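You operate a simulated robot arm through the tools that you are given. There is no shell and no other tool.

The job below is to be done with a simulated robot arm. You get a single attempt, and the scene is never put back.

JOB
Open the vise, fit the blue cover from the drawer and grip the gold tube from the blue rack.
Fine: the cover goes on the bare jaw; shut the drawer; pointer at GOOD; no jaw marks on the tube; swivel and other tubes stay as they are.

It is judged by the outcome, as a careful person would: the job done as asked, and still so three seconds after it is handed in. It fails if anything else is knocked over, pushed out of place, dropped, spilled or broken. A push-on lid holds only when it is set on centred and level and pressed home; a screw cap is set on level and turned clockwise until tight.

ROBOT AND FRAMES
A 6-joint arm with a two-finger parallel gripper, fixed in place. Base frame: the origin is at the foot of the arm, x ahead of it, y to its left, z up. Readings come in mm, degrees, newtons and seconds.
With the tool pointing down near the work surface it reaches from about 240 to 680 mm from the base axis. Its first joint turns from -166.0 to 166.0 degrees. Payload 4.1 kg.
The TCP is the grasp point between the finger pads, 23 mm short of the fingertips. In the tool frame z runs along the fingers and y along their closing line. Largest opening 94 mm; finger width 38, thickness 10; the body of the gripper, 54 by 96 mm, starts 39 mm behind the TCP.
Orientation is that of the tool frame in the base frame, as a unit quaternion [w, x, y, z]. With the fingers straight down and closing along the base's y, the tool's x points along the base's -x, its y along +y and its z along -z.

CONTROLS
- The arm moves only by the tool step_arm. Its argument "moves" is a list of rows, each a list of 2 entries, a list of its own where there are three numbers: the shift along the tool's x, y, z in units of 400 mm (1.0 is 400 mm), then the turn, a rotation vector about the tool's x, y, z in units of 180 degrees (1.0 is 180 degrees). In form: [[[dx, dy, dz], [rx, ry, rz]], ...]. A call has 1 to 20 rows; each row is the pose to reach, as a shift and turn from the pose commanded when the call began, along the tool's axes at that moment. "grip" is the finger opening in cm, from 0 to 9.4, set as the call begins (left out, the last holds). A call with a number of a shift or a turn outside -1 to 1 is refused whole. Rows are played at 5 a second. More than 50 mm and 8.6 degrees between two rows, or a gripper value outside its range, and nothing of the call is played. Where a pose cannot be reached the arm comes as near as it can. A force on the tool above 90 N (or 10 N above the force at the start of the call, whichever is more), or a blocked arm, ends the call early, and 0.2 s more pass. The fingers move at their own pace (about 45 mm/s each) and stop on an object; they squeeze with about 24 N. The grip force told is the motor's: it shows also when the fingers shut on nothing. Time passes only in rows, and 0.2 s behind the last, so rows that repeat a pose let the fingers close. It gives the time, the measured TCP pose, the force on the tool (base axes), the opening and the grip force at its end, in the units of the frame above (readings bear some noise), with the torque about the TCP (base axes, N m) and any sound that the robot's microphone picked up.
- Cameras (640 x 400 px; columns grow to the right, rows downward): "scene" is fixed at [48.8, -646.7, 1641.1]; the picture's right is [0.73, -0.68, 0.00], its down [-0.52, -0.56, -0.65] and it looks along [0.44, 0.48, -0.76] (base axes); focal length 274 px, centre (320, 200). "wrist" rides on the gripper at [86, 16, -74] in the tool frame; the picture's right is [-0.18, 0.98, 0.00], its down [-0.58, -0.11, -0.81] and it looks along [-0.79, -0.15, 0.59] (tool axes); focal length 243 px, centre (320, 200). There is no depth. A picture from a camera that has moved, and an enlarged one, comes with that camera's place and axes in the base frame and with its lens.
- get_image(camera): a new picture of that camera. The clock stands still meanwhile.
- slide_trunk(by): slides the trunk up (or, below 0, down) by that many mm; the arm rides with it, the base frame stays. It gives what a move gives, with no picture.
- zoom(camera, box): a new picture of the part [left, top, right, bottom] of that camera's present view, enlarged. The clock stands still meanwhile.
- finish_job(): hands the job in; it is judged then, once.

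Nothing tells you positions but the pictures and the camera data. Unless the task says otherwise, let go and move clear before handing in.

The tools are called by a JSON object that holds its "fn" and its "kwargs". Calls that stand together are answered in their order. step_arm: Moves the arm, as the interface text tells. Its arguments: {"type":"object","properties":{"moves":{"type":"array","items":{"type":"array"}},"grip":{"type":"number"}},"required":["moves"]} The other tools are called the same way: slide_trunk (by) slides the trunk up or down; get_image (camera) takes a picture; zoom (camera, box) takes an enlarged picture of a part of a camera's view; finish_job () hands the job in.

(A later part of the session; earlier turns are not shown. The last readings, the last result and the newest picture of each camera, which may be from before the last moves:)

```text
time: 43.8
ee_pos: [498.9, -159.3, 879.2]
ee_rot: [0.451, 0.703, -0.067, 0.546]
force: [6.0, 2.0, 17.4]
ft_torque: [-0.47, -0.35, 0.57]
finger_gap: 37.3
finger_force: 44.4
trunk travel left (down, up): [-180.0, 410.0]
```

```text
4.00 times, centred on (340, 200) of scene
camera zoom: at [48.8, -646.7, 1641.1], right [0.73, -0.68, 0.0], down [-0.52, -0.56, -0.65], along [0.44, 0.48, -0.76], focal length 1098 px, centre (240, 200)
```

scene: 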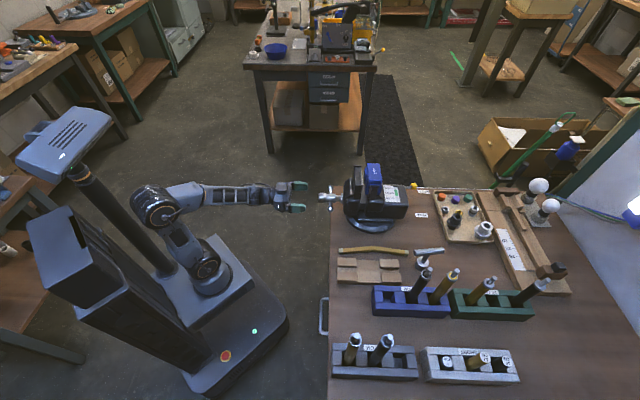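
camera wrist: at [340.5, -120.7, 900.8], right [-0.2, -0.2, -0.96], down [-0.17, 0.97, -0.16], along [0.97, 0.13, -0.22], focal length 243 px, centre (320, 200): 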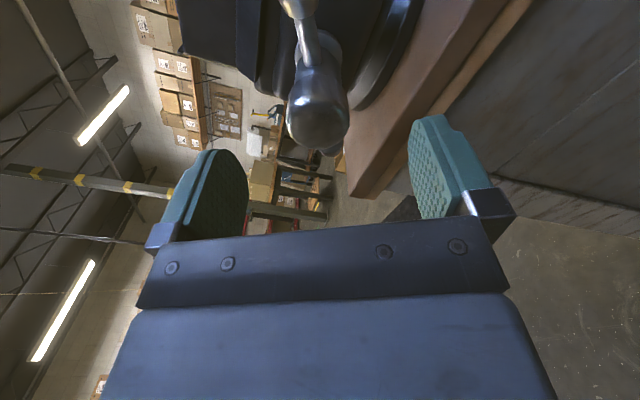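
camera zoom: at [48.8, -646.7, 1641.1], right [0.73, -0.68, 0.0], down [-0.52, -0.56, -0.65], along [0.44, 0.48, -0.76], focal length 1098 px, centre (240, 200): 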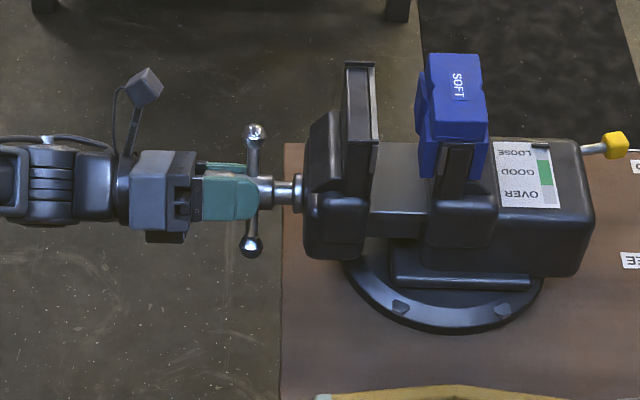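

About 26 mm opened; I'll continue with one more stretch.

{"fn": "step_arm", "kwargs": {"moves": [[[0.003, 0.002, -0.0018], [0, 0, -0.045]], [[0.003, 0.002, -0.0036], [0, 0, -0.09]], [[0.003, 0.002, -0.0056], [0, 0, -0.135]], [[0.003, 0.002, -0.0076], [0, 0, -0.18]], [[0.003, 0.002, -0.0096], [0, 0, -0.225]], [[0.003, 0.002, -0.0116], [0, 0, -0.27]], [[0.003, 0.002, -0.0136], [0, 0, -0.315]], [[0.003, 0.002, -0.0156], [0, 0, -0.36]], [[0.003, 0.002, -0.0176], [0, 0, -0.405]], [[0.003, 0.002, -0.0196], [0, 0, -0.45]], [[0.003, 0.002, -0.0216], [0, 0, -0.495]], [[0.003, 0.002, -0.0236], [0, 0, -0.54]], [[0.003, 0.002, -0.0236], [0, 0, -0.54]]]}}

{"fn": "zoom", "kwargs": {"camera": "scene", "box": [260, 150, 420, 250]}}

{"fn": "zoom", "kwargs": {"camera": "scene", "box": [340, 157, 390, 207]}}

```text
time: 46.6
ee_pos: [492.5, -153.9, 878.6]
ee_rot: [0.707, 0.516, 0.484, 0.022]
force: [4.4, -3.0, -0.1]
ft_torque: [-0.29, -0.22, -0.59]
finger_gap: 37.4
finger_force: 44.6
trunk travel left (down, up): [-180.0, 410.0]
```

```text
4.00 times, centred on (340, 200) of scene
camera zoom: at [48.8, -646.7, 1641.1], right [0.73, -0.68, 0.0], down [-0.52, -0.56, -0.65], along [0.44, 0.48, -0.76], focal length 1098 px, centre (240, 200)
```

zoom: 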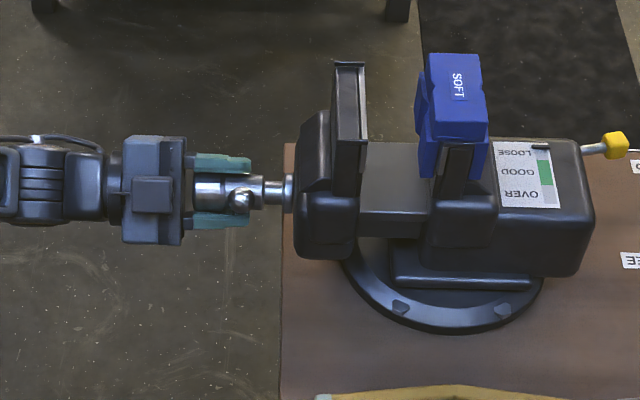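

```text
8.00 times, centred on (365, 182) of scene
camera zoom: at [48.8, -646.7, 1641.1], right [0.73, -0.68, 0.0], down [-0.52, -0.56, -0.65], along [0.44, 0.48, -0.76], focal length 2196 px, centre (-40, 344)
```

zoom: 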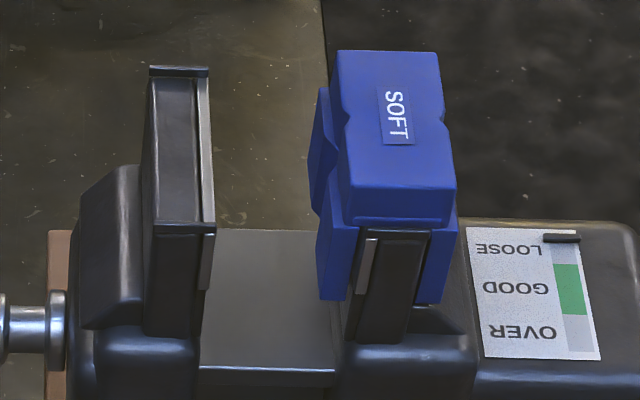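

The gap is about 42 mm now. The cover flange looks about 13 mm thick, so I'll do one more partial turn for tube clearance.

{"fn": "step_arm", "kwargs": {"moves": [[[0, 0, 0], [0, 0, 0]], [[0, 0, 0], [0, 0, 0]], [[0, 0, 0], [0, 0, 0]], [[0, 0, 0], [0, 0, 0]], [[0, 0, -0.06], [0, 0, 0]], [[0, 0, -0.13], [0, 0, 0]], [[0, 0, -0.19], [0, 0, 0]], [[0, 0, -0.19], [0, 0, 0]]], "grip": 9}}

{"fn": "step_arm", "kwargs": {"moves": [[[0, 0, 0], [0, 0, 0.046]], [[0, 0, 0], [0, 0, 0.092]], [[0, 0, 0], [0, 0, 0.138]], [[0, 0, 0], [0, 0, 0.184]], [[0, 0, 0], [0, 0, 0.23]], [[0, 0, 0], [0, 0, 0.276]], [[0, 0, 0], [0, 0, 0.322]], [[0, 0, 0], [0, 0, 0.368]], [[0, 0, 0], [0, 0, 0.414]], [[0, 0, 0], [0, 0, 0.46]], [[0, 0, 0], [0, 0, 0.506]], [[0, 0, 0], [0, 0, 0.552]], [[0, 0, 0], [0, 0, 0.598]], [[0, 0, 0], [0, 0, 0.644]], [[0, 0, 0], [0, 0, 0.69]], [[0, 0, 0], [0, 0, 0.736]], [[0, 0, 0], [0, 0, 0.782]], [[0, 0, 0], [0, 0, 0.828]], [[0, 0, 0], [0, 0, 0.874]], [[0, 0, 0], [0, 0, 0.92]]]}}

{"fn": "step_arm", "kwargs": {"moves": [[[0, 0, 0], [0, 0, 0.04]], [[0, 0, 0], [0, 0, 0.08]], [[0, 0, 0], [0, 0, 0.08]]]}}

{"fn": "get_image", "kwargs": {"camera": "wrist"}}

```text
time: 48.4
ee_pos: [439.6, -102.0, 870.0]
ee_rot: [0.708, 0.516, 0.482, 0.025]
force: [0.5, -0.5, 0.5]
ft_torque: [0.02, -0.01, 0.01]
finger_gap: 90.0
finger_force: 0.1
out of reach, approached as far as the arm can: row 7, 8
trunk travel left (down, up): [-180.0, 410.0]
```

```text
time: 52.6
ee_pos: [439.5, -103.2, 870.7]
ee_rot: [0.064, 0.543, -0.453, 0.704]
force: [-0.3, 0.0, -0.3]
ft_torque: [0.03, -0.01, -0.02]
finger_gap: 90.0
finger_force: 0.0
trunk travel left (down, up): [-180.0, 410.0]
```

```text
time: 53.4
ee_pos: [438.5, -101.7, 869.9]
ee_rot: [-0.023, 0.483, -0.517, 0.707]
force: [-0.9, -0.4, 0.8]
ft_torque: [0.02, 0.01, 0.02]
finger_gap: 90.0
finger_force: 0.1
trunk travel left (down, up): [-180.0, 410.0]
```

```text
taken
camera wrist: at [332.8, -102.9, 914.4], right [-0.36, -0.36, -0.86], down [-0.21, 0.93, -0.3], along [0.91, 0.07, -0.41], focal length 243 px, centre (320, 200)
```

wrist: 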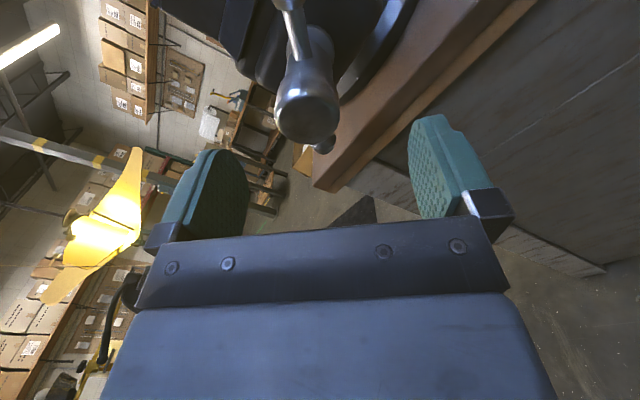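

The low reach shifted the tool about 8 mm down. I'll correct that back onto the axis, re-engage and turn again.

{"fn": "step_arm", "kwargs": {"moves": [[[0.011, -0.019, 0.03], [0, 0, 0]], [[0.011, -0.019, 0.04], [0, 0, 0]], [[0.011, -0.019, 0.04], [0, 0, 0]]]}}

{"fn": "get_image", "kwargs": {"camera": "wrist"}}

```text
time: 54.2
ee_pos: [452.1, -111.8, 880.4]
ee_rot: [-0.023, 0.483, -0.516, 0.707]
force: [-0.7, -0.2, 0.2]
ft_torque: [0.0, 0.02, 0.0]
finger_gap: 89.9
finger_force: 0.0
trunk travel left (down, up): [-180.0, 410.0]
```

```text
taken
camera wrist: at [345.6, -112.8, 923.3], right [-0.36, -0.36, -0.86], down [-0.21, 0.93, -0.3], along [0.91, 0.07, -0.41], focal length 243 px, centre (320, 200)
```

wrist: 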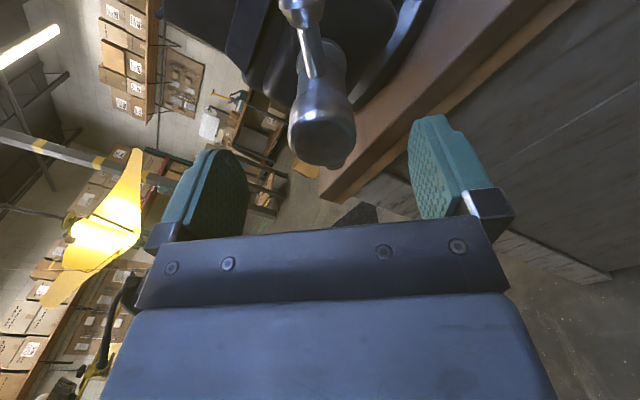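

{"fn": "step_arm", "kwargs": {"moves": [[[-0.002, 0.002, 0.05], [0, 0, 0]], [[-0.002, 0.002, 0.1], [0, 0, 0]], [[-0.002, 0.002, 0.145], [0, 0, 0]], [[-0.002, 0.002, 0.145], [0, 0, 0]]]}}

{"fn": "step_arm", "kwargs": {"moves": [[[0, 0, 0], [0, 0, 0]], [[0, 0, 0], [0, 0, 0]], [[0, 0, 0], [0, 0, 0]], [[0, 0, 0], [0, 0, 0]], [[0, 0, 0], [0, 0, 0]]], "grip": 2}}

{"fn": "step_arm", "kwargs": {"moves": [[[0, 0, -0.0018], [0, 0, -0.045]], [[0, 0, -0.0036], [0, 0, -0.09]], [[0, 0, -0.0056], [0, 0, -0.135]], [[0, 0, -0.0076], [0, 0, -0.18]], [[0, 0, -0.0096], [0, 0, -0.225]], [[0, 0, -0.0116], [0, 0, -0.27]], [[0, 0, -0.0136], [0, 0, -0.315]], [[0, 0, -0.0156], [0, 0, -0.36]], [[0, 0, -0.0176], [0, 0, -0.405]], [[0, 0, -0.0196], [0, 0, -0.45]], [[0, 0, -0.0216], [0, 0, -0.495]], [[0, 0, -0.0236], [0, 0, -0.54]], [[0, 0, -0.0256], [0, 0, -0.585]], [[0, 0, -0.0276], [0, 0, -0.63]], [[0, 0, -0.0296], [0, 0, -0.675]], [[0, 0, -0.0316], [0, 0, -0.72]], [[0, 0, -0.0336], [0, 0, -0.765]], [[0, 0, -0.0336], [0, 0, -0.765]]]}}

{"fn": "zoom", "kwargs": {"camera": "scene", "box": [260, 150, 420, 250]}}

```text
time: 55.2
ee_pos: [493.4, -153.4, 877.1]
ee_rot: [-0.023, 0.483, -0.516, 0.707]
force: [0.7, 0.8, -0.2]
ft_torque: [0.0, 0.0, 0.01]
finger_gap: 90.4
finger_force: 0.1
trunk travel left (down, up): [-180.0, 410.0]
```

```text
time: 56.4
ee_pos: [493.0, -153.9, 877.4]
ee_rot: [-0.023, 0.483, -0.516, 0.707]
force: [3.0, -0.2, 2.2]
ft_torque: [0.07, 0.07, 0.1]
finger_gap: 37.4
finger_force: 44.7
trunk travel left (down, up): [-180.0, 410.0]
```

```text
time: 60.2
ee_pos: [483.2, -143.5, 877.5]
ee_rot: [0.652, 0.655, 0.264, 0.276]
force: [7.6, -5.3, 15.0]
ft_torque: [0.13, 0.29, 0.16]
finger_gap: 37.4
finger_force: 44.7
trunk travel left (down, up): [-180.0, 410.0]
```

```text
4.00 times, centred on (340, 200) of scene
camera zoom: at [48.8, -646.7, 1641.1], right [0.73, -0.68, 0.0], down [-0.52, -0.56, -0.65], along [0.44, 0.48, -0.76], focal length 1098 px, centre (240, 200)
```

zoom: 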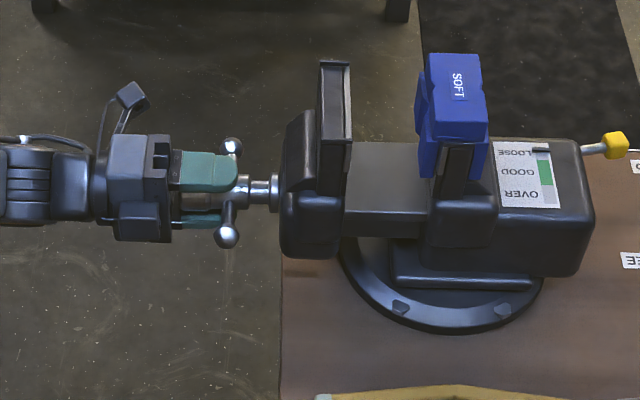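

The jaws now have about 54 mm between them, which is enough. I'll release, back off and roll back to −90° ready for the drawer handle.

{"fn": "step_arm", "kwargs": {"moves": [[[0, 0, 0], [0, 0, 0]], [[0, 0, 0], [0, 0, 0]], [[0, 0, 0], [0, 0, 0]], [[0, 0, 0], [0, 0, 0]], [[0, 0, -0.05], [0, 0, 0]], [[0, 0, -0.1], [0, 0, 0]], [[0, 0, -0.14], [0, 0, 0]], [[0, 0, -0.14], [0, 0, 0]]], "grip": 9}}

{"fn": "step_arm", "kwargs": {"moves": [[[0, 0, 0], [0, 0, 0.046]], [[0, 0, 0], [0, 0, 0.092]], [[0, 0, 0], [0, 0, 0.138]], [[0, 0, 0], [0, 0, 0.184]], [[0, 0, 0], [0, 0, 0.23]], [[0, 0, 0], [0, 0, 0.276]], [[0, 0, 0], [0, 0, 0.322]], [[0, 0, 0], [0, 0, 0.368]], [[0, 0, 0], [0, 0, 0.414]], [[0, 0, 0], [0, 0, 0.46]], [[0, 0, 0], [0, 0, 0.506]], [[0, 0, 0], [0, 0, 0.552]], [[0, 0, 0], [0, 0, 0.598]], [[0, 0, 0], [0, 0, 0.644]], [[0, 0, 0], [0, 0, 0.69]], [[0, 0, 0], [0, 0, 0.736]], [[0, 0, 0], [0, 0, 0.782]], [[0, 0, 0], [0, 0, 0.828]], [[0, 0, 0], [0, 0, 0.874]], [[0, 0, 0], [0, 0, 0.92]]]}}

{"fn": "step_arm", "kwargs": {"moves": [[[0, 0, 0], [0, 0, 0.045]], [[0, 0, 0], [0, 0, 0.09]], [[0, 0, 0], [0, 0, 0.09]]]}}

{"fn": "get_image", "kwargs": {"camera": "scene"}}

{"fn": "get_image", "kwargs": {"camera": "wrist"}}

```text
time: 62.0
ee_pos: [443.9, -104.4, 876.2]
ee_rot: [0.651, 0.656, 0.264, 0.276]
force: [-0.5, 0.2, 0.0]
ft_torque: [0.0, -0.01, 0.0]
finger_gap: 89.9
finger_force: 0.2
trunk travel left (down, up): [-180.0, 410.0]
```

```text
time: 66.2
ee_pos: [444.5, -104.1, 878.1]
ee_rot: [-0.194, 0.344, -0.617, 0.68]
force: [0.1, 0.4, 0.6]
ft_torque: [0.01, -0.03, 0.03]
finger_gap: 90.1
finger_force: 0.0
trunk travel left (down, up): [-180.0, 410.0]
```

```text
time: 67.0
ee_pos: [444.4, -104.4, 877.4]
ee_rot: [0.288, -0.253, 0.66, -0.646]
force: [0.3, 0.9, -0.1]
ft_torque: [0.04, -0.01, 0.0]
finger_gap: 90.1
finger_force: 0.1
trunk travel left (down, up): [-180.0, 410.0]
```

```text
taken
```

scene: 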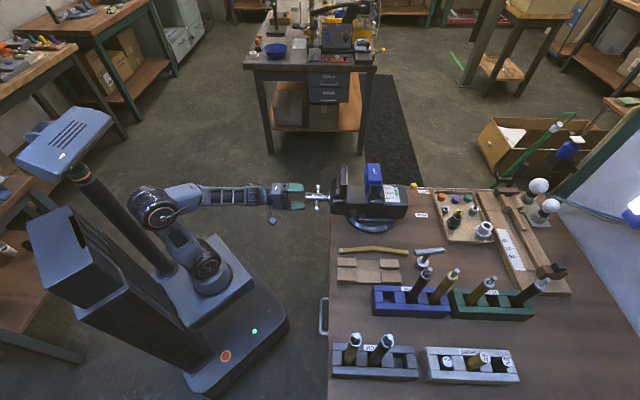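

```text
taken
camera wrist: at [330.4, -111.9, 856.8], right [0.17, 0.17, -0.97], down [-0.16, 0.98, 0.14], along [0.97, 0.14, 0.19], focal length 243 px, centre (320, 200)
```

wrist: 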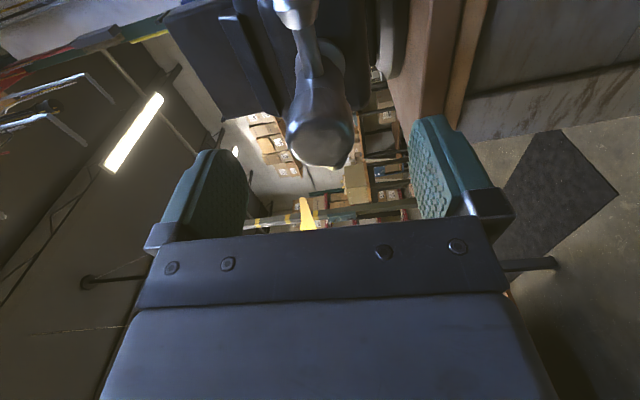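

I'm clear of the screw at n≈388. I'll tip the gripper downwards while moving toward the drawer side (lower u), staying in front of the bench.

{"fn": "step_arm", "kwargs": {"moves": [[[0.019, -0.005, -0.012], [-0.0417, 0, 0]], [[0.038, -0.009, -0.024], [-0.0833, 0, 0]], [[0.056, -0.014, -0.036], [-0.125, 0, 0]], [[0.075, -0.018, -0.048], [-0.1667, 0, 0]], [[0.094, -0.023, -0.06], [-0.2083, 0, 0]], [[0.113, -0.028, -0.072], [-0.25, 0, 0]], [[0.131, -0.032, -0.084], [-0.2917, 0, 0]], [[0.15, -0.037, -0.096], [-0.3333, 0, 0]], [[0.169, -0.041, -0.108], [-0.375, 0, 0]], [[0.188, -0.046, -0.12], [-0.4167, 0, 0]], [[0.206, -0.05, -0.132], [-0.4583, 0, 0]], [[0.225, -0.055, -0.145], [-0.5, 0, 0]], [[0.225, -0.055, -0.145], [-0.5, 0, 0]]]}}

{"fn": "get_image", "kwargs": {"camera": "scene"}}

{"fn": "get_image", "kwargs": {"camera": "wrist"}}

```text
time: 69.8
ee_pos: [338.9, -128.4, 895.3]
ee_rot: [0.023, -0.383, 0.924, 0.01]
force: [0.6, 0.1, -0.6]
ft_torque: [0.01, 0.0, -0.01]
finger_gap: 89.8
finger_force: 0.1
trunk travel left (down, up): [-180.0, 410.0]
```

```text
taken
```

scene: 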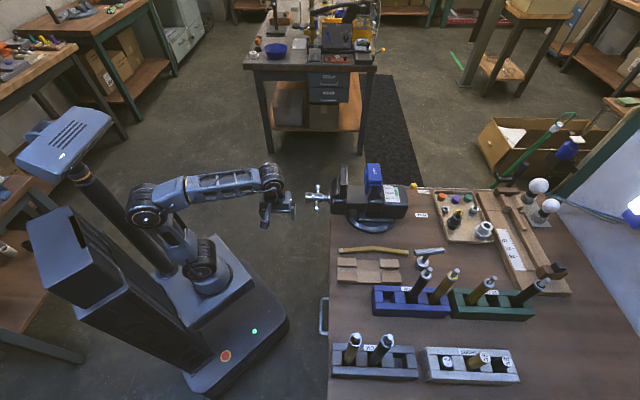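

```text
taken
camera wrist: at [262.8, -179.6, 964.7], right [-0.56, 0.83, 0.01], down [0.46, 0.3, 0.83], along [0.69, 0.48, -0.55], focal length 243 px, centre (320, 200)
```

wrist: 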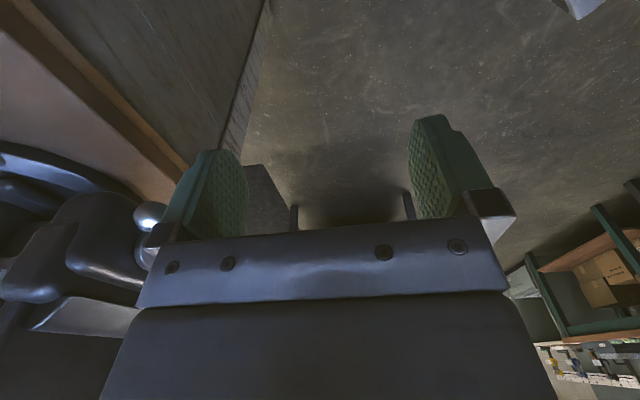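

Tool is pointing down at n≈330, u≈149. I'll swing across to the drawer handle's u≈−123 and level the small tilt.

{"fn": "step_arm", "kwargs": {"moves": [[[0.085, -0.003, 0.023], [0, 0.004, 0]], [[0.17, -0.006, 0.047], [0, 0.008, 0]], [[0.255, -0.009, 0.07], [0, 0.012, 0]], [[0.34, -0.012, 0.094], [0, 0.016, 0]], [[0.425, -0.015, 0.117], [0, 0.016, 0]], [[0.51, -0.018, 0.14], [0, 0.016, 0]], [[0.595, -0.021, 0.164], [0, 0.016, 0]], [[0.68, -0.025, 0.1875], [0, 0.016, 0]], [[0.68, -0.025, 0.1875], [0, 0.016, 0]]]}}

{"fn": "get_image", "kwargs": {"camera": "scene"}}

{"fn": "get_image", "kwargs": {"camera": "wrist"}}

```text
time: 71.8
ee_pos: [155.8, -325.5, 806.3]
ee_rot: [0.0, -0.383, 0.924, 0.0]
force: [0.0, -0.1, 0.9]
ft_torque: [0.0, 0.0, -0.02]
finger_gap: 89.9
finger_force: 0.0
trunk travel left (down, up): [-180.0, 410.0]
```

```text
taken
```

scene: 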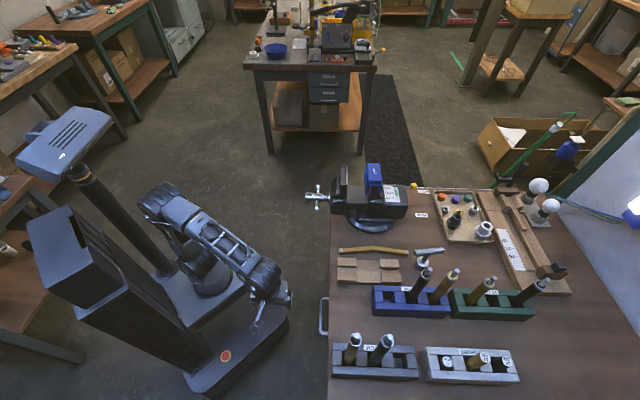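

```text
taken
camera wrist: at [82.5, -373.9, 881.0], right [-0.56, 0.83, 0.0], down [0.49, 0.33, 0.81], along [0.67, 0.45, -0.59], focal length 243 px, centre (320, 200)
```

wrist: 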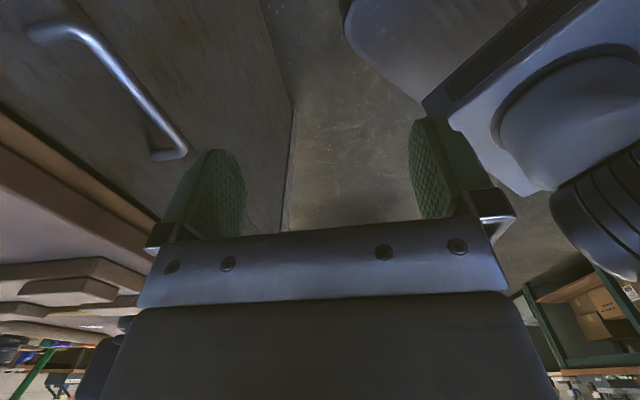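

The handle bar is at n≈492, u from −180 to −65, z≈694. I'll tip the gripper up to horizontal while approaching to n≈425.

{"fn": "step_arm", "kwargs": {"moves": [[[0, -0.018, 0.023], [0.0417, 0, 0]], [[0.001, -0.035, 0.047], [0.0833, 0, 0]], [[0.002, -0.053, 0.07], [0.125, 0, 0]], [[0.003, -0.071, 0.093], [0.1667, 0, 0]], [[0.003, -0.089, 0.117], [0.2083, 0, 0]], [[0.004, -0.106, 0.14], [0.25, 0, 0]], [[0.005, -0.124, 0.163], [0.2917, 0, 0]], [[0.005, -0.142, 0.187], [0.3333, 0, 0]], [[0.006, -0.159, 0.21], [0.375, 0, 0]], [[0.007, -0.177, 0.233], [0.4167, 0, 0]], [[0.007, -0.195, 0.257], [0.4583, 0, 0]], [[0.0075, -0.2125, 0.28], [0.5, 0, 0]], [[0.0075, -0.2125, 0.28], [0.5, 0, 0]]], "grip": 5}}

{"fn": "get_image", "kwargs": {"camera": "scene"}}

{"fn": "get_image", "kwargs": {"camera": "wrist"}}

```text
time: 74.2
ee_pos: [198.7, -285.4, 897.1]
ee_rot: [0.185, -0.242, 0.775, -0.554]
force: [-0.2, 0.6, -0.1]
ft_torque: [0.02, -0.04, 0.02]
finger_gap: 49.8
finger_force: 0.0
out of reach, approached as far as the arm can: row 6, 7, 8, 9, 10, 11, 12
trunk travel left (down, up): [-180.0, 410.0]
stopped in row 12: the arm was blocked; the commanded pose is now the measured one
```

```text
taken
```

scene: 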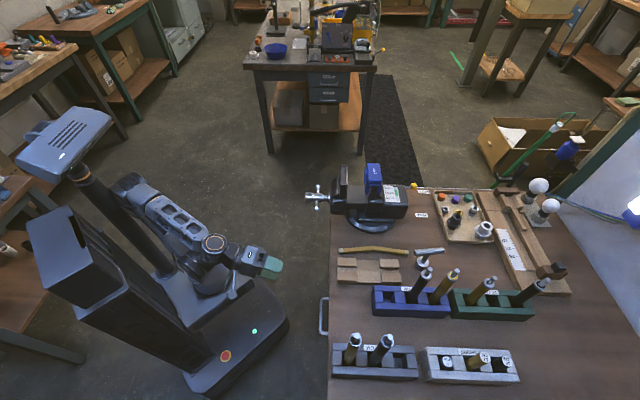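

```text
taken
camera wrist: at [84.4, -273.4, 904.3], right [-0.02, 0.37, -0.93], down [0.05, 0.93, 0.37], along [1.0, -0.04, -0.03], focal length 243 px, centre (320, 200)
```

wrist: 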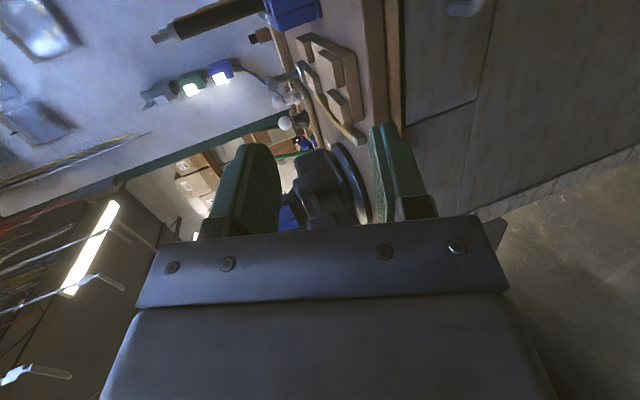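

The arm folded badly trying to point horizontally this close. I'll return to tool-down, then lower the trunk so the drawer height matches the geometry that worked at the vise.

{"fn": "step_arm", "kwargs": {"moves": [[[0.0146, -0.0016, 0.0015], [-0.0397, -0.0028, -0.005]], [[0.0292, -0.0032, 0.003], [-0.0793, -0.0056, -0.01]], [[0.0438, -0.0048, 0.0045], [-0.119, -0.0084, -0.0149]], [[0.0584, -0.0064, 0.006], [-0.1586, -0.0112, -0.0199]], [[0.073, -0.008, 0.0075], [-0.1983, -0.014, -0.0249]], [[0.0876, -0.0096, 0.009], [-0.2379, -0.0168, -0.0299]], [[0.1022, -0.0112, 0.0105], [-0.2776, -0.0196, -0.0349]], [[0.1168, -0.0128, 0.012], [-0.3172, -0.0224, -0.0398]], [[0.1314, -0.0144, 0.0135], [-0.3569, -0.0252, -0.0448]], [[0.146, -0.016, 0.015], [-0.3965, -0.028, -0.0498]], [[0.146, -0.016, 0.015], [-0.3965, -0.028, -0.0498]]]}}

{"fn": "get_image", "kwargs": {"camera": "scene"}}

```text
time: 76.6
ee_pos: [157.5, -325.6, 900.5]
ee_rot: [-0.002, -0.384, 0.923, 0.001]
force: [1.1, -0.3, -0.4]
ft_torque: [0.0, -0.03, -0.01]
finger_gap: 49.9
finger_force: 0.2
trunk travel left (down, up): [-180.0, 410.0]
```

```text
taken
```

scene: 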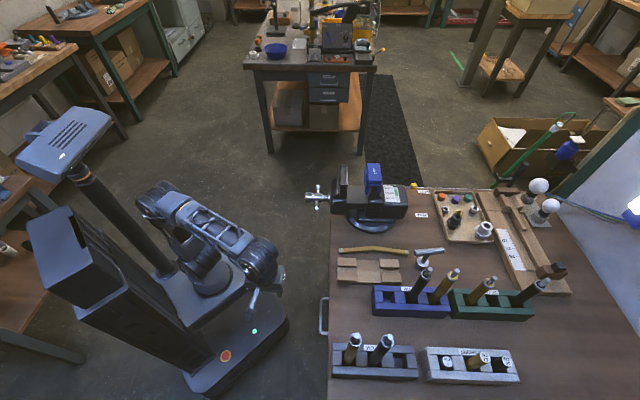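

{"fn": "slide_trunk", "kwargs": {"by": -180}}

{"fn": "step_arm", "kwargs": {"moves": [[[0.003, -0.05, 0.01], [0, 0, 0]], [[0.006, -0.1, 0.02], [0, 0, 0]], [[0.009, -0.15, 0.03], [0, 0, 0]], [[0.009, -0.15, 0.03], [0, 0, 0]]]}}

```text
time: 78.6
ee_pos: [157.5, -324.9, 721.0]
ee_rot: [-0.001, -0.384, 0.924, -0.001]
force: [0.6, 0.8, 0.6]
ft_torque: [-0.02, 0.02, 0.01]
finger_gap: 50.1
finger_force: 0.0
trunk travel left (down, up): [0.0, 590.0]
```

```text
time: 79.6
ee_pos: [198.0, -370.3, 709.1]
ee_rot: [0.0, -0.384, 0.924, -0.001]
force: [-0.4, -0.4, -0.8]
ft_torque: [-0.01, -0.05, -0.01]
finger_gap: 50.2
finger_force: 0.0
trunk travel left (down, up): [0.0, 590.0]
```

{"fn": "step_arm", "kwargs": {"moves": [[[0, -0.008, 0.003], [0.0417, 0, 0]], [[0, -0.017, 0.006], [0.0833, 0, 0]], [[0, -0.025, 0.009], [0.125, 0, 0]], [[0, -0.033, 0.0125], [0.1667, 0, 0]], [[0.001, -0.042, 0.016], [0.2083, 0, 0]], [[0.001, -0.05, 0.019], [0.25, 0, 0]]]}}

{"fn": "get_image", "kwargs": {"camera": "scene"}}

{"fn": "get_image", "kwargs": {"camera": "wrist"}}

```text
time: 81.0
ee_pos: [211.5, -383.9, 701.1]
ee_rot: [0.147, -0.354, 0.853, -0.355]
force: [0.5, 0.4, 0.1]
ft_torque: [-0.02, 0.01, 0.0]
finger_gap: 49.7
finger_force: 0.1
trunk travel left (down, up): [0.0, 590.0]
```

```text
taken
```

scene: 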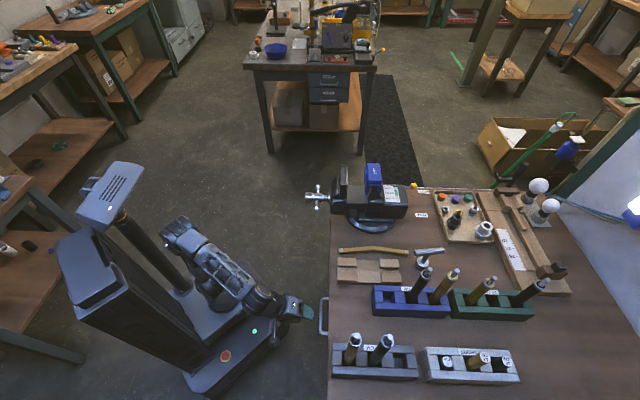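

```text
taken
camera wrist: at [104.0, -400.6, 741.7], right [-0.36, 0.62, -0.7], down [0.06, 0.76, 0.65], along [0.93, 0.19, -0.31], focal length 243 px, centre (320, 200)
```

wrist: 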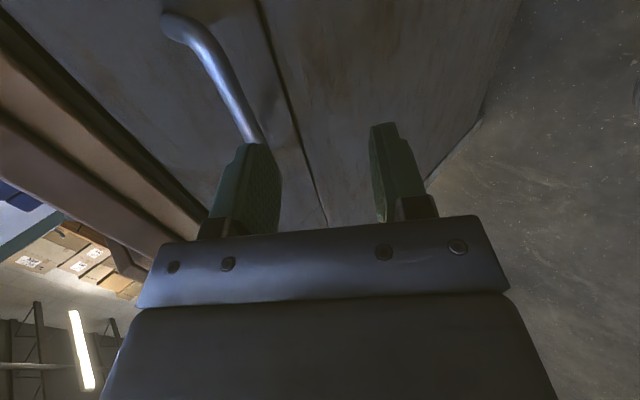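

{"fn": "step_arm", "kwargs": {"moves": [[[0, -0.004, 0.008], [0.0417, 0, 0]], [[0, -0.008, 0.016], [0.0833, 0, 0]], [[0, -0.012, 0.024], [0.125, 0, 0]], [[0, -0.016, 0.032], [0.1667, 0, 0]], [[0.001, -0.02, 0.04], [0.2083, 0, 0]], [[0.001, -0.023, 0.048], [0.25, 0, 0]], [[0.001, -0.023, 0.048], [0.25, 0, 0]]]}}

{"fn": "zoom", "kwargs": {"camera": "scene", "box": [230, 260, 370, 360]}}

{"fn": "get_image", "kwargs": {"camera": "wrist"}}

```text
time: 82.6
ee_pos: [243.5, -326.4, 870.0]
ee_rot: [0.262, -0.268, 0.684, -0.626]
force: [0.4, 0.7, -0.2]
ft_torque: [0.0, 0.01, 0.0]
finger_gap: 50.2
finger_force: 0.1
out of reach, approached as far as the arm can: row 2, 3, 4, 5, 6, 7
trunk travel left (down, up): [0.0, 590.0]
```

```text
4.00 times, centred on (300, 310) of scene
camera zoom: at [48.8, -646.7, 1641.1], right [0.73, -0.68, 0.0], down [-0.52, -0.56, -0.65], along [0.44, 0.48, -0.76], focal length 1098 px, centre (400, -240)
```

zoom: 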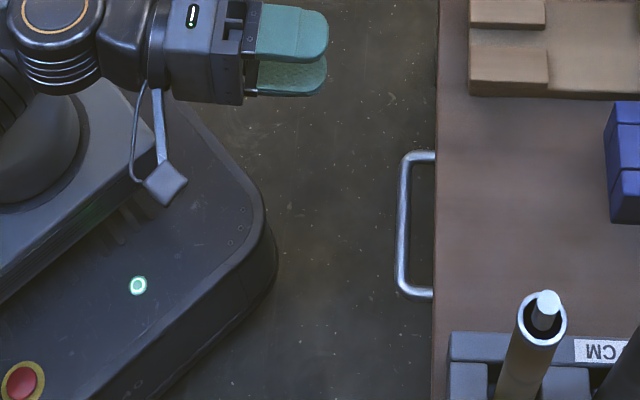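

```text
taken
camera wrist: at [129.7, -330.7, 857.8], right [0.1, 0.2, -0.97], down [-0.14, 0.97, 0.19], along [0.99, 0.11, 0.12], focal length 243 px, centre (320, 200)
```

wrist: 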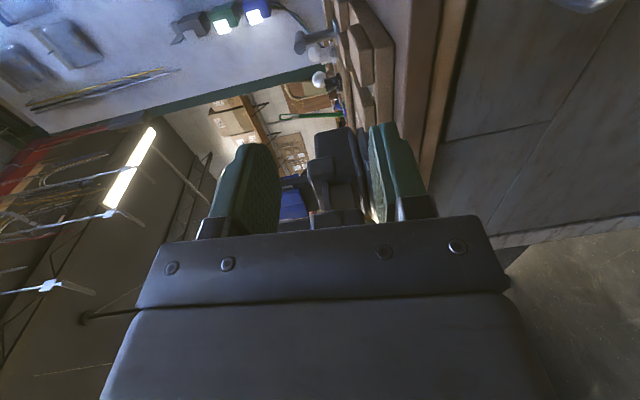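

Horizontal isn't reachable this close, but a 45° down-tilt was. That tilt also lets the fingers straddle the handle bar with clearance. I'll return to the 45° pose.

{"fn": "step_arm", "kwargs": {"moves": [[[0.0274, 0.0452, 0.0028], [-0.0373, -0.0003, -0.0016]], [[0.0548, 0.0903, 0.0057], [-0.0747, -0.0007, -0.0031]], [[0.0823, 0.1355, 0.0085], [-0.112, -0.001, -0.0047]], [[0.1097, 0.1807, 0.0113], [-0.1493, -0.0013, -0.0063]], [[0.1371, 0.2258, 0.0142], [-0.1867, -0.0017, -0.0078]], [[0.1645, 0.271, 0.017], [-0.224, -0.002, -0.0094]], [[0.1645, 0.271, 0.017], [-0.224, -0.002, -0.0094]]], "grip": 2.6}}

{"fn": "zoom", "kwargs": {"camera": "scene", "box": [230, 260, 370, 360]}}

{"fn": "get_image", "kwargs": {"camera": "wrist"}}

```text
time: 84.2
ee_pos: [197.2, -373.0, 759.4]
ee_rot: [0.147, -0.352, 0.854, -0.354]
force: [0.0, -0.2, -0.6]
ft_torque: [0.0, -0.04, 0.02]
finger_gap: 25.8
finger_force: 0.1
trunk travel left (down, up): [0.0, 590.0]
```

```text
4.00 times, centred on (300, 310) of scene
camera zoom: at [48.8, -646.7, 1641.1], right [0.73, -0.68, 0.0], down [-0.52, -0.56, -0.65], along [0.44, 0.48, -0.76], focal length 1098 px, centre (400, -240)
```

zoom: 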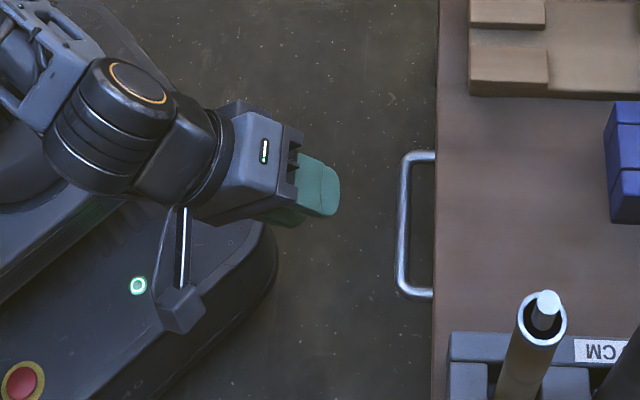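

```text
taken
camera wrist: at [91.1, -387.8, 800.5], right [-0.36, 0.62, -0.69], down [0.06, 0.76, 0.65], along [0.93, 0.19, -0.31], focal length 243 px, centre (320, 200)
```

wrist: 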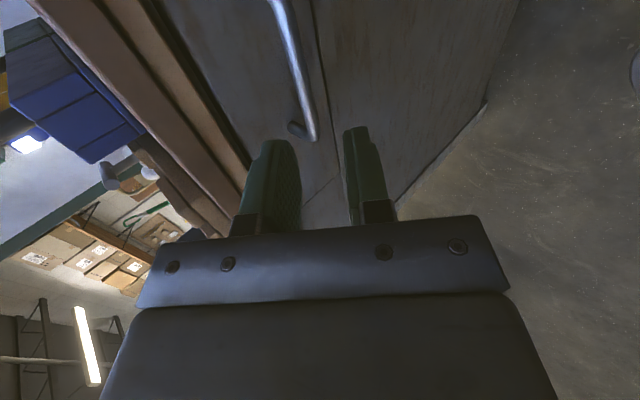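

{"fn": "step_arm", "kwargs": {"moves": [[[0, -0.02, 0.06], [0, 0, 0]], [[0, -0.0405, 0.12], [0, 0, 0]], [[0, -0.0405, 0.16], [0, 0, 0]], [[0, -0.0405, 0.16], [0, 0, 0]]]}}

{"fn": "zoom", "kwargs": {"camera": "wrist", "box": [200, 0, 440, 220]}}

{"fn": "zoom", "kwargs": {"camera": "scene", "box": [270, 275, 360, 345]}}

```text
time: 85.2
ee_pos: [239.3, -413.4, 725.4]
ee_rot: [0.147, -0.352, 0.854, -0.354]
force: [0.1, -0.3, 0.4]
ft_torque: [0.01, 0.03, -0.01]
finger_gap: 26.2
finger_force: 0.1
trunk travel left (down, up): [0.0, 590.0]
```

```text
1.82 times, centred on (320, 110) of wrist
camera zoom: at [131.9, -428.1, 766.5], right [-0.36, 0.62, -0.7], down [0.06, 0.76, 0.65], along [0.93, 0.19, -0.31], focal length 441 px, centre (320, 364)
```

zoom: 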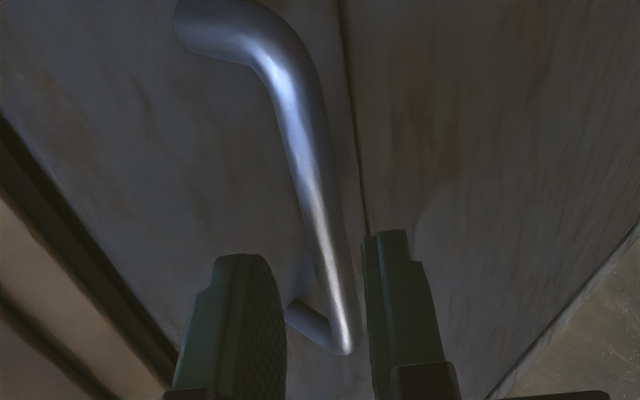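

```text
5.71 times, centred on (315, 310) of scene
camera zoom: at [48.8, -646.7, 1641.1], right [0.73, -0.68, 0.0], down [-0.52, -0.56, -0.65], along [0.44, 0.48, -0.76], focal length 1568 px, centre (349, -429)
```

zoom: 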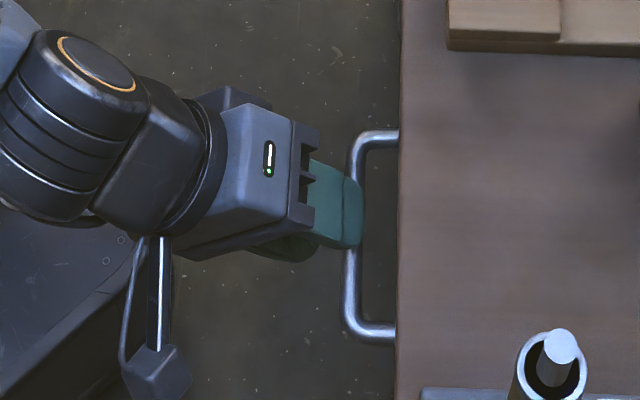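

The bar lines up between the fingers. I'll advance the rest of the way and close on it.

{"fn": "step_arm", "kwargs": {"moves": [[[0, 0, 0.03], [0, 0, 0]], [[0, 0, 0.06], [0, 0, 0]], [[0, 0, 0.085], [0, 0, 0]], [[0, 0, 0.085], [0, 0, 0]]]}}

{"fn": "zoom", "kwargs": {"camera": "wrist", "box": [200, 0, 440, 220]}}

{"fn": "zoom", "kwargs": {"camera": "scene", "box": [270, 275, 360, 345]}}

```text
time: 86.2
ee_pos: [257.0, -430.5, 702.3]
ee_rot: [0.147, -0.352, 0.854, -0.354]
force: [0.4, -0.1, -0.3]
ft_torque: [0.0, 0.03, -0.02]
finger_gap: 25.8
finger_force: 0.1
trunk travel left (down, up): [0.0, 590.0]
```

```text
1.82 times, centred on (320, 110) of wrist
camera zoom: at [149.1, -445.4, 743.0], right [-0.36, 0.62, -0.7], down [0.06, 0.76, 0.65], along [0.93, 0.19, -0.31], focal length 441 px, centre (320, 364)
```

zoom: 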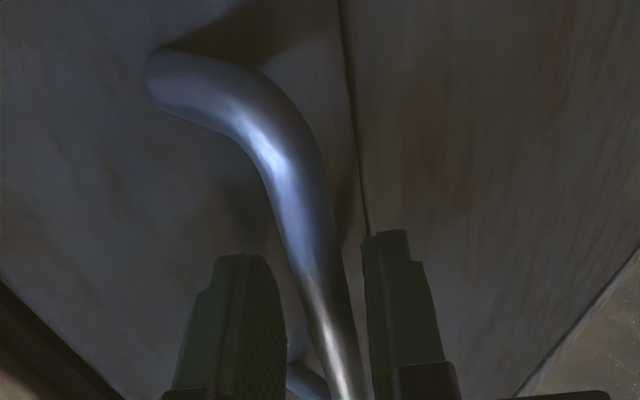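

```text
5.71 times, centred on (315, 310) of scene
camera zoom: at [48.8, -646.7, 1641.1], right [0.73, -0.68, 0.0], down [-0.52, -0.56, -0.65], along [0.44, 0.48, -0.76], focal length 1568 px, centre (349, -429)
```

zoom: 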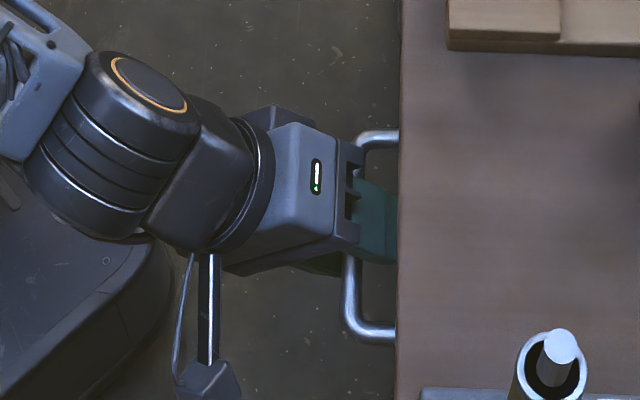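

{"fn": "step_arm", "kwargs": {"moves": [[[0, 0, 0], [0, 0, 0]], [[0, 0, 0], [0, 0, 0]], [[0, 0, 0], [0, 0, 0]], [[0, 0, 0], [0, 0, 0]]], "grip": 0.4}}

{"fn": "step_arm", "kwargs": {"moves": [[[0, 0.007, -0.007], [0, 0, 0]], [[0, 0.015, -0.015], [0, 0, 0]], [[0, 0.03, -0.03], [0, 0, 0]], [[0, 0.03, -0.03], [0, 0, 0]]]}}

{"fn": "get_image", "kwargs": {"camera": "scene"}}

```text
time: 87.2
ee_pos: [255.2, -429.7, 699.3]
ee_rot: [0.145, -0.355, 0.854, -0.352]
force: [-16.6, 18.4, -18.5]
ft_torque: [-0.71, 0.97, 1.47]
finger_gap: 11.9
finger_force: 45.4
trunk travel left (down, up): [0.0, 590.0]
```

```text
time: 88.2
ee_pos: [243.4, -418.1, 700.8]
ee_rot: [0.147, -0.353, 0.854, -0.352]
force: [-0.7, -3.0, -26.7]
ft_torque: [-1.2, 1.19, 0.76]
finger_gap: 12.0
finger_force: 44.7
trunk travel left (down, up): [0.0, 590.0]
```

```text
taken
```

scene: 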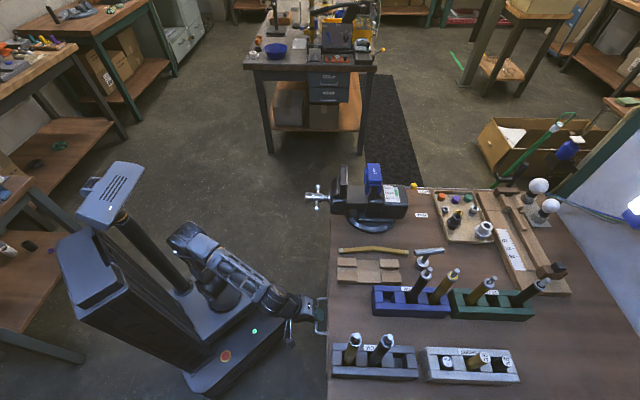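

The drawer slides easily. I'll keep pulling at the 45° tilt.

{"fn": "step_arm", "kwargs": {"moves": [[[0, 0.022, -0.019], [0, 0, 0]], [[0, 0.04, -0.037], [0, 0, 0]], [[0, 0.058, -0.055], [0, 0, 0]], [[0, 0.076, -0.072], [0, 0, 0]], [[0, 0.0955, -0.0885], [0, 0, 0]], [[0, 0.0955, -0.0885], [0, 0, 0]]]}}

{"fn": "zoom", "kwargs": {"camera": "scene", "box": [220, 240, 380, 360]}}

```text
time: 89.6
ee_pos: [208.0, -382.7, 701.4]
ee_rot: [0.146, -0.354, 0.853, -0.354]
force: [-0.1, -1.5, -14.2]
ft_torque: [-0.17, 0.36, 2.02]
finger_gap: 11.7
finger_force: 44.4
trunk travel left (down, up): [0.0, 590.0]
```

```text
3.33 times, centred on (300, 300) of scene
camera zoom: at [48.8, -646.7, 1641.1], right [0.73, -0.68, 0.0], down [-0.52, -0.56, -0.65], along [0.44, 0.48, -0.76], focal length 915 px, centre (387, -133)
```

zoom: 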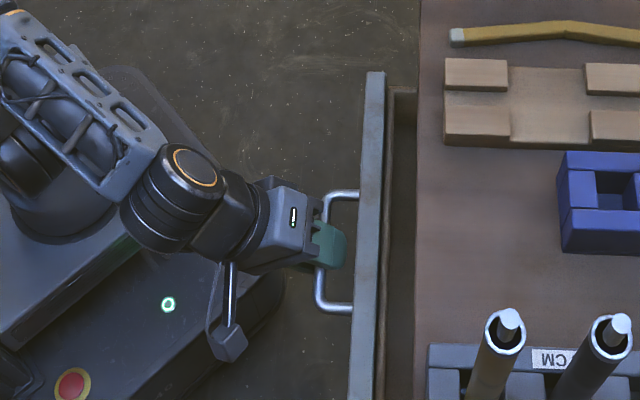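

The drawer is about 65 mm open. To go further, I'll let go of the handle and grip the top edge of the drawer front from above with the tool pointing down.

{"fn": "step_arm", "kwargs": {"moves": [[[0, 0, 0], [0, 0, 0]], [[0, 0, 0], [0, 0, 0]], [[0, 0, -0.04], [0, 0, 0]], [[0, 0, -0.09], [0, 0, 0]], [[0, 0, -0.15], [0, 0, 0]], [[0, 0, -0.15], [0, 0, 0]]], "grip": 2.6}}

{"fn": "step_arm", "kwargs": {"moves": [[[0, 0, -0.02], [-0.042, 0, 0]], [[0, -0.01, -0.05], [-0.084, 0, 0]], [[0, -0.03, -0.08], [-0.125, 0, 0]], [[0, -0.06, -0.11], [-0.167, 0, 0]], [[0, -0.09, -0.14], [-0.208, 0, 0]], [[0, -0.12, -0.17], [-0.25, 0, 0]], [[0, -0.12, -0.17], [-0.25, 0, 0]]]}}

{"fn": "get_image", "kwargs": {"camera": "wrist"}}

{"fn": "get_image", "kwargs": {"camera": "scene"}}

```text
time: 91.0
ee_pos: [177.3, -351.6, 744.2]
ee_rot: [0.147, -0.353, 0.854, -0.354]
force: [-0.3, 0.7, 0.6]
ft_torque: [0.0, -0.02, 0.01]
finger_gap: 25.8
finger_force: 0.1
trunk travel left (down, up): [0.0, 590.0]
```

```text
time: 92.6
ee_pos: [168.7, -341.3, 826.1]
ee_rot: [0.0, -0.382, 0.924, -0.001]
force: [-0.3, 0.0, -0.2]
ft_torque: [-0.01, -0.02, -0.01]
finger_gap: 25.9
finger_force: 0.1
trunk travel left (down, up): [0.0, 590.0]
```

```text
taken
camera wrist: at [94.1, -390.3, 899.4], right [-0.56, 0.83, 0.0], down [0.49, 0.33, 0.81], along [0.67, 0.46, -0.59], focal length 243 px, centre (320, 200)
```

wrist: 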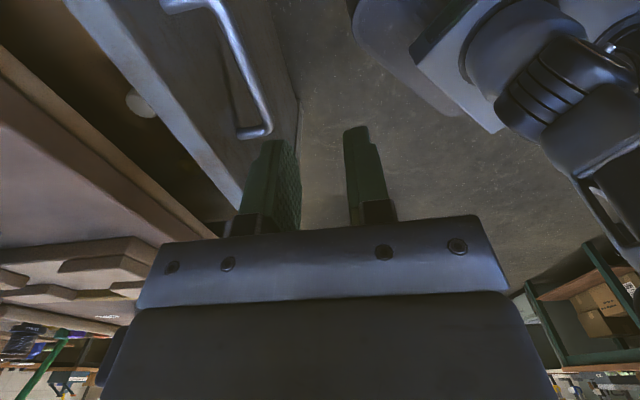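

```text
taken
```

scene: 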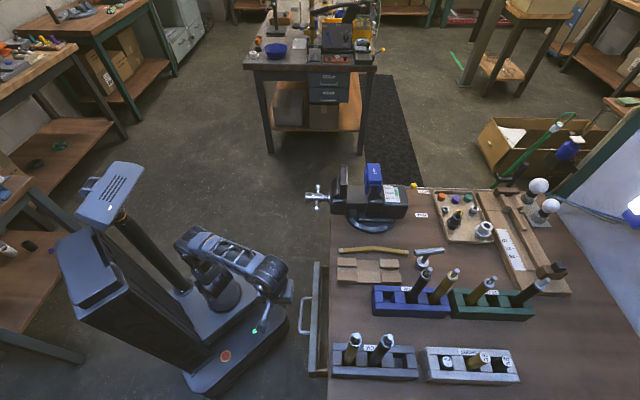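

{"fn": "zoom", "kwargs": {"camera": "wrist", "box": [0, 0, 320, 230]}}

{"fn": "zoom", "kwargs": {"camera": "scene", "box": [280, 240, 380, 390]}}

```text
1.74 times, centred on (160, 115) of wrist
camera zoom: at [94.1, -390.3, 899.4], right [-0.56, 0.83, 0.0], down [0.49, 0.33, 0.81], along [0.67, 0.46, -0.59], focal length 422 px, centre (598, 348)
```

zoom: 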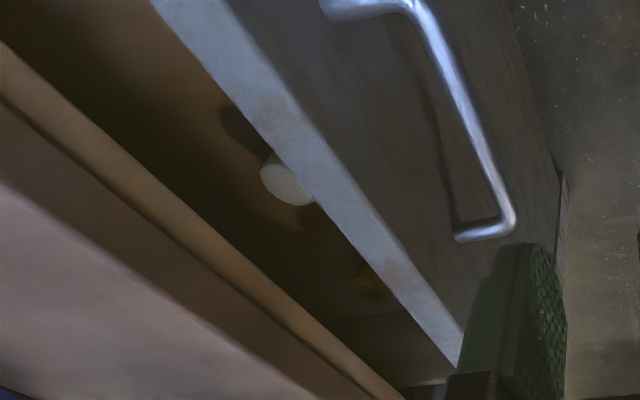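

```text
2.67 times, centred on (330, 315) of scene
camera zoom: at [48.8, -646.7, 1641.1], right [0.73, -0.68, 0.0], down [-0.52, -0.56, -0.65], along [0.44, 0.48, -0.76], focal length 732 px, centre (293, -107)
```

zoom: 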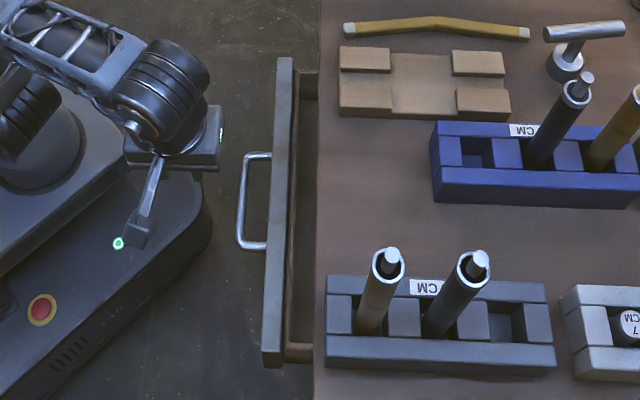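

The drawer front's top edge is at n≈456–477, z≈746, with a 42 mm gap to the bench edge. I'll straddle it from above.

{"fn": "step_arm", "kwargs": {"moves": [[[0, -0.09, 0], [0, 0, 0]], [[0, -0.18, 0], [0, 0, 0]], [[0, -0.265, 0], [0, 0, 0]], [[0, -0.265, 0.06], [0, 0, 0]], [[0, -0.265, 0.11], [0, 0, 0]], [[0, -0.265, 0.11], [0, 0, 0]]], "grip": 4.2}}

{"fn": "get_image", "kwargs": {"camera": "wrist"}}

{"fn": "zoom", "kwargs": {"camera": "scene", "box": [270, 260, 370, 340]}}

```text
time: 94.0
ee_pos: [241.9, -414.8, 781.3]
ee_rot: [0.0, -0.382, 0.924, 0.0]
force: [0.1, -0.1, -0.2]
ft_torque: [0.01, -0.03, -0.02]
finger_gap: 42.0
finger_force: 0.1
trunk travel left (down, up): [0.0, 590.0]
```

```text
taken
camera wrist: at [168.6, -465.0, 854.8], right [-0.56, 0.83, 0.0], down [0.49, 0.33, 0.81], along [0.67, 0.45, -0.59], focal length 243 px, centre (320, 200)
```

wrist: 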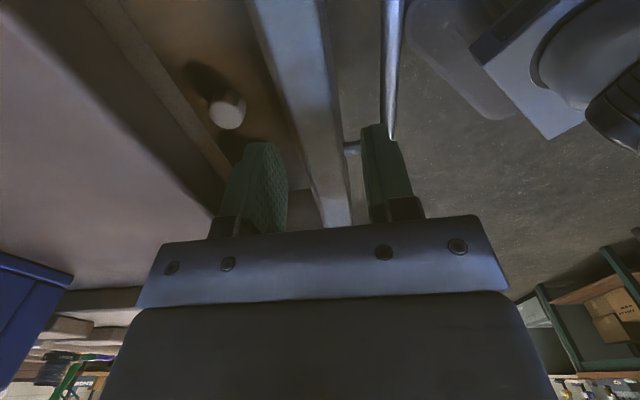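

```text
5.00 times, centred on (320, 300) of scene
camera zoom: at [48.8, -646.7, 1641.1], right [0.73, -0.68, 0.0], down [-0.52, -0.56, -0.65], along [0.44, 0.48, -0.76], focal length 1372 px, centre (320, -300)
```

zoom: 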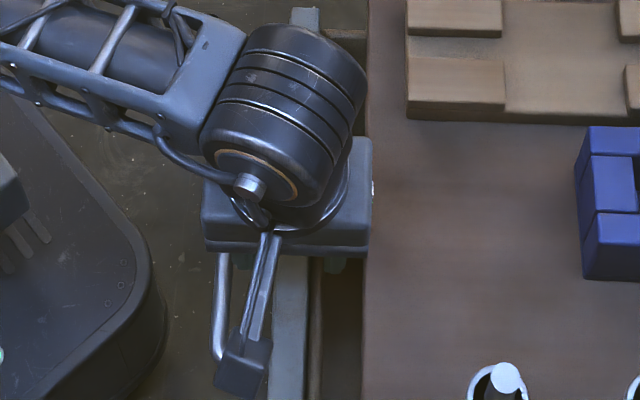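

{"fn": "step_arm", "kwargs": {"moves": [[[0, -0.002, 0.04], [0, 0, 0]], [[0, -0.002, 0.075], [0, 0, 0]], [[0, -0.002, 0.075], [0, 0, 0]]]}}

{"fn": "step_arm", "kwargs": {"moves": [[[0, 0, 0], [0, 0, 0]], [[0, 0, 0], [0, 0, 0]], [[0, 0, 0], [0, 0, 0]]], "grip": 1}}

```text
time: 94.8
ee_pos: [242.7, -417.9, 759.5]
ee_rot: [0.003, -0.382, 0.924, -0.012]
force: [16.2, -25.1, 65.7]
ft_torque: [0.29, -2.65, -1.15]
finger_gap: 42.0
finger_force: 0.1
trunk travel left (down, up): [0.0, 590.0]
```

```text
time: 95.6
ee_pos: [242.6, -417.1, 760.0]
ee_rot: [0.001, -0.383, 0.924, -0.014]
force: [17.3, -25.5, 72.0]
ft_torque: [1.02, -3.16, -0.76]
finger_gap: 22.1
finger_force: 44.7
trunk travel left (down, up): [0.0, 590.0]
```

There is an unexpected upward contact force. I'll open and lift a little to see what is touching.

{"fn": "step_arm", "kwargs": {"moves": [[[0, 0, -0.03], [0, 0, 0]], [[0, 0, -0.03], [0, 0, 0]], [[0, 0, -0.03], [0, 0, 0]]], "grip": 4.2}}

{"fn": "zoom", "kwargs": {"camera": "wrist", "box": [100, 0, 480, 240]}}

{"fn": "zoom", "kwargs": {"camera": "scene", "box": [280, 270, 360, 380]}}

```text
time: 96.4
ee_pos: [241.4, -418.6, 760.9]
ee_rot: [0.001, -0.382, 0.924, 0.002]
force: [0.1, 3.3, 3.2]
ft_torque: [-0.27, -0.03, 0.05]
finger_gap: 42.0
finger_force: 0.0
trunk travel left (down, up): [0.0, 590.0]
```

```text
1.67 times, centred on (290, 120) of wrist
camera zoom: at [168.9, -466.6, 835.2], right [-0.56, 0.83, 0.0], down [0.49, 0.33, 0.81], along [0.67, 0.46, -0.59], focal length 404 px, centre (370, 333)
```

zoom: 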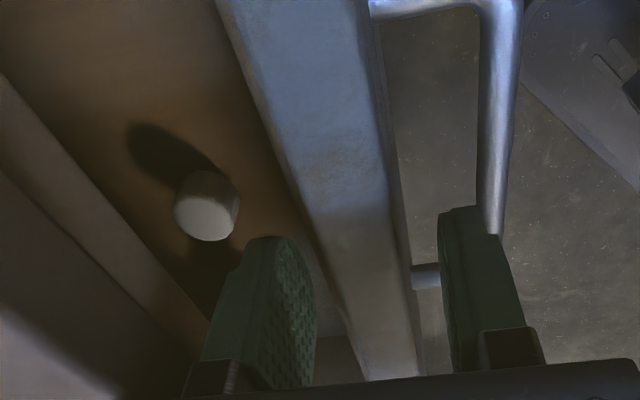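

```text
3.64 times, centred on (320, 325) of scene
camera zoom: at [48.8, -646.7, 1641.1], right [0.73, -0.68, 0.0], down [-0.52, -0.56, -0.65], along [0.44, 0.48, -0.76], focal length 998 px, centre (320, -254)
```

zoom: 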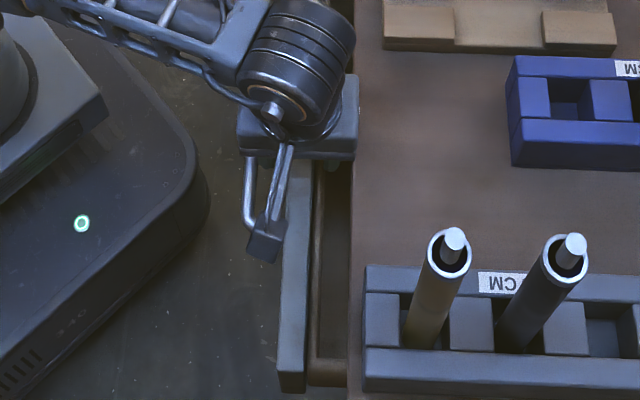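

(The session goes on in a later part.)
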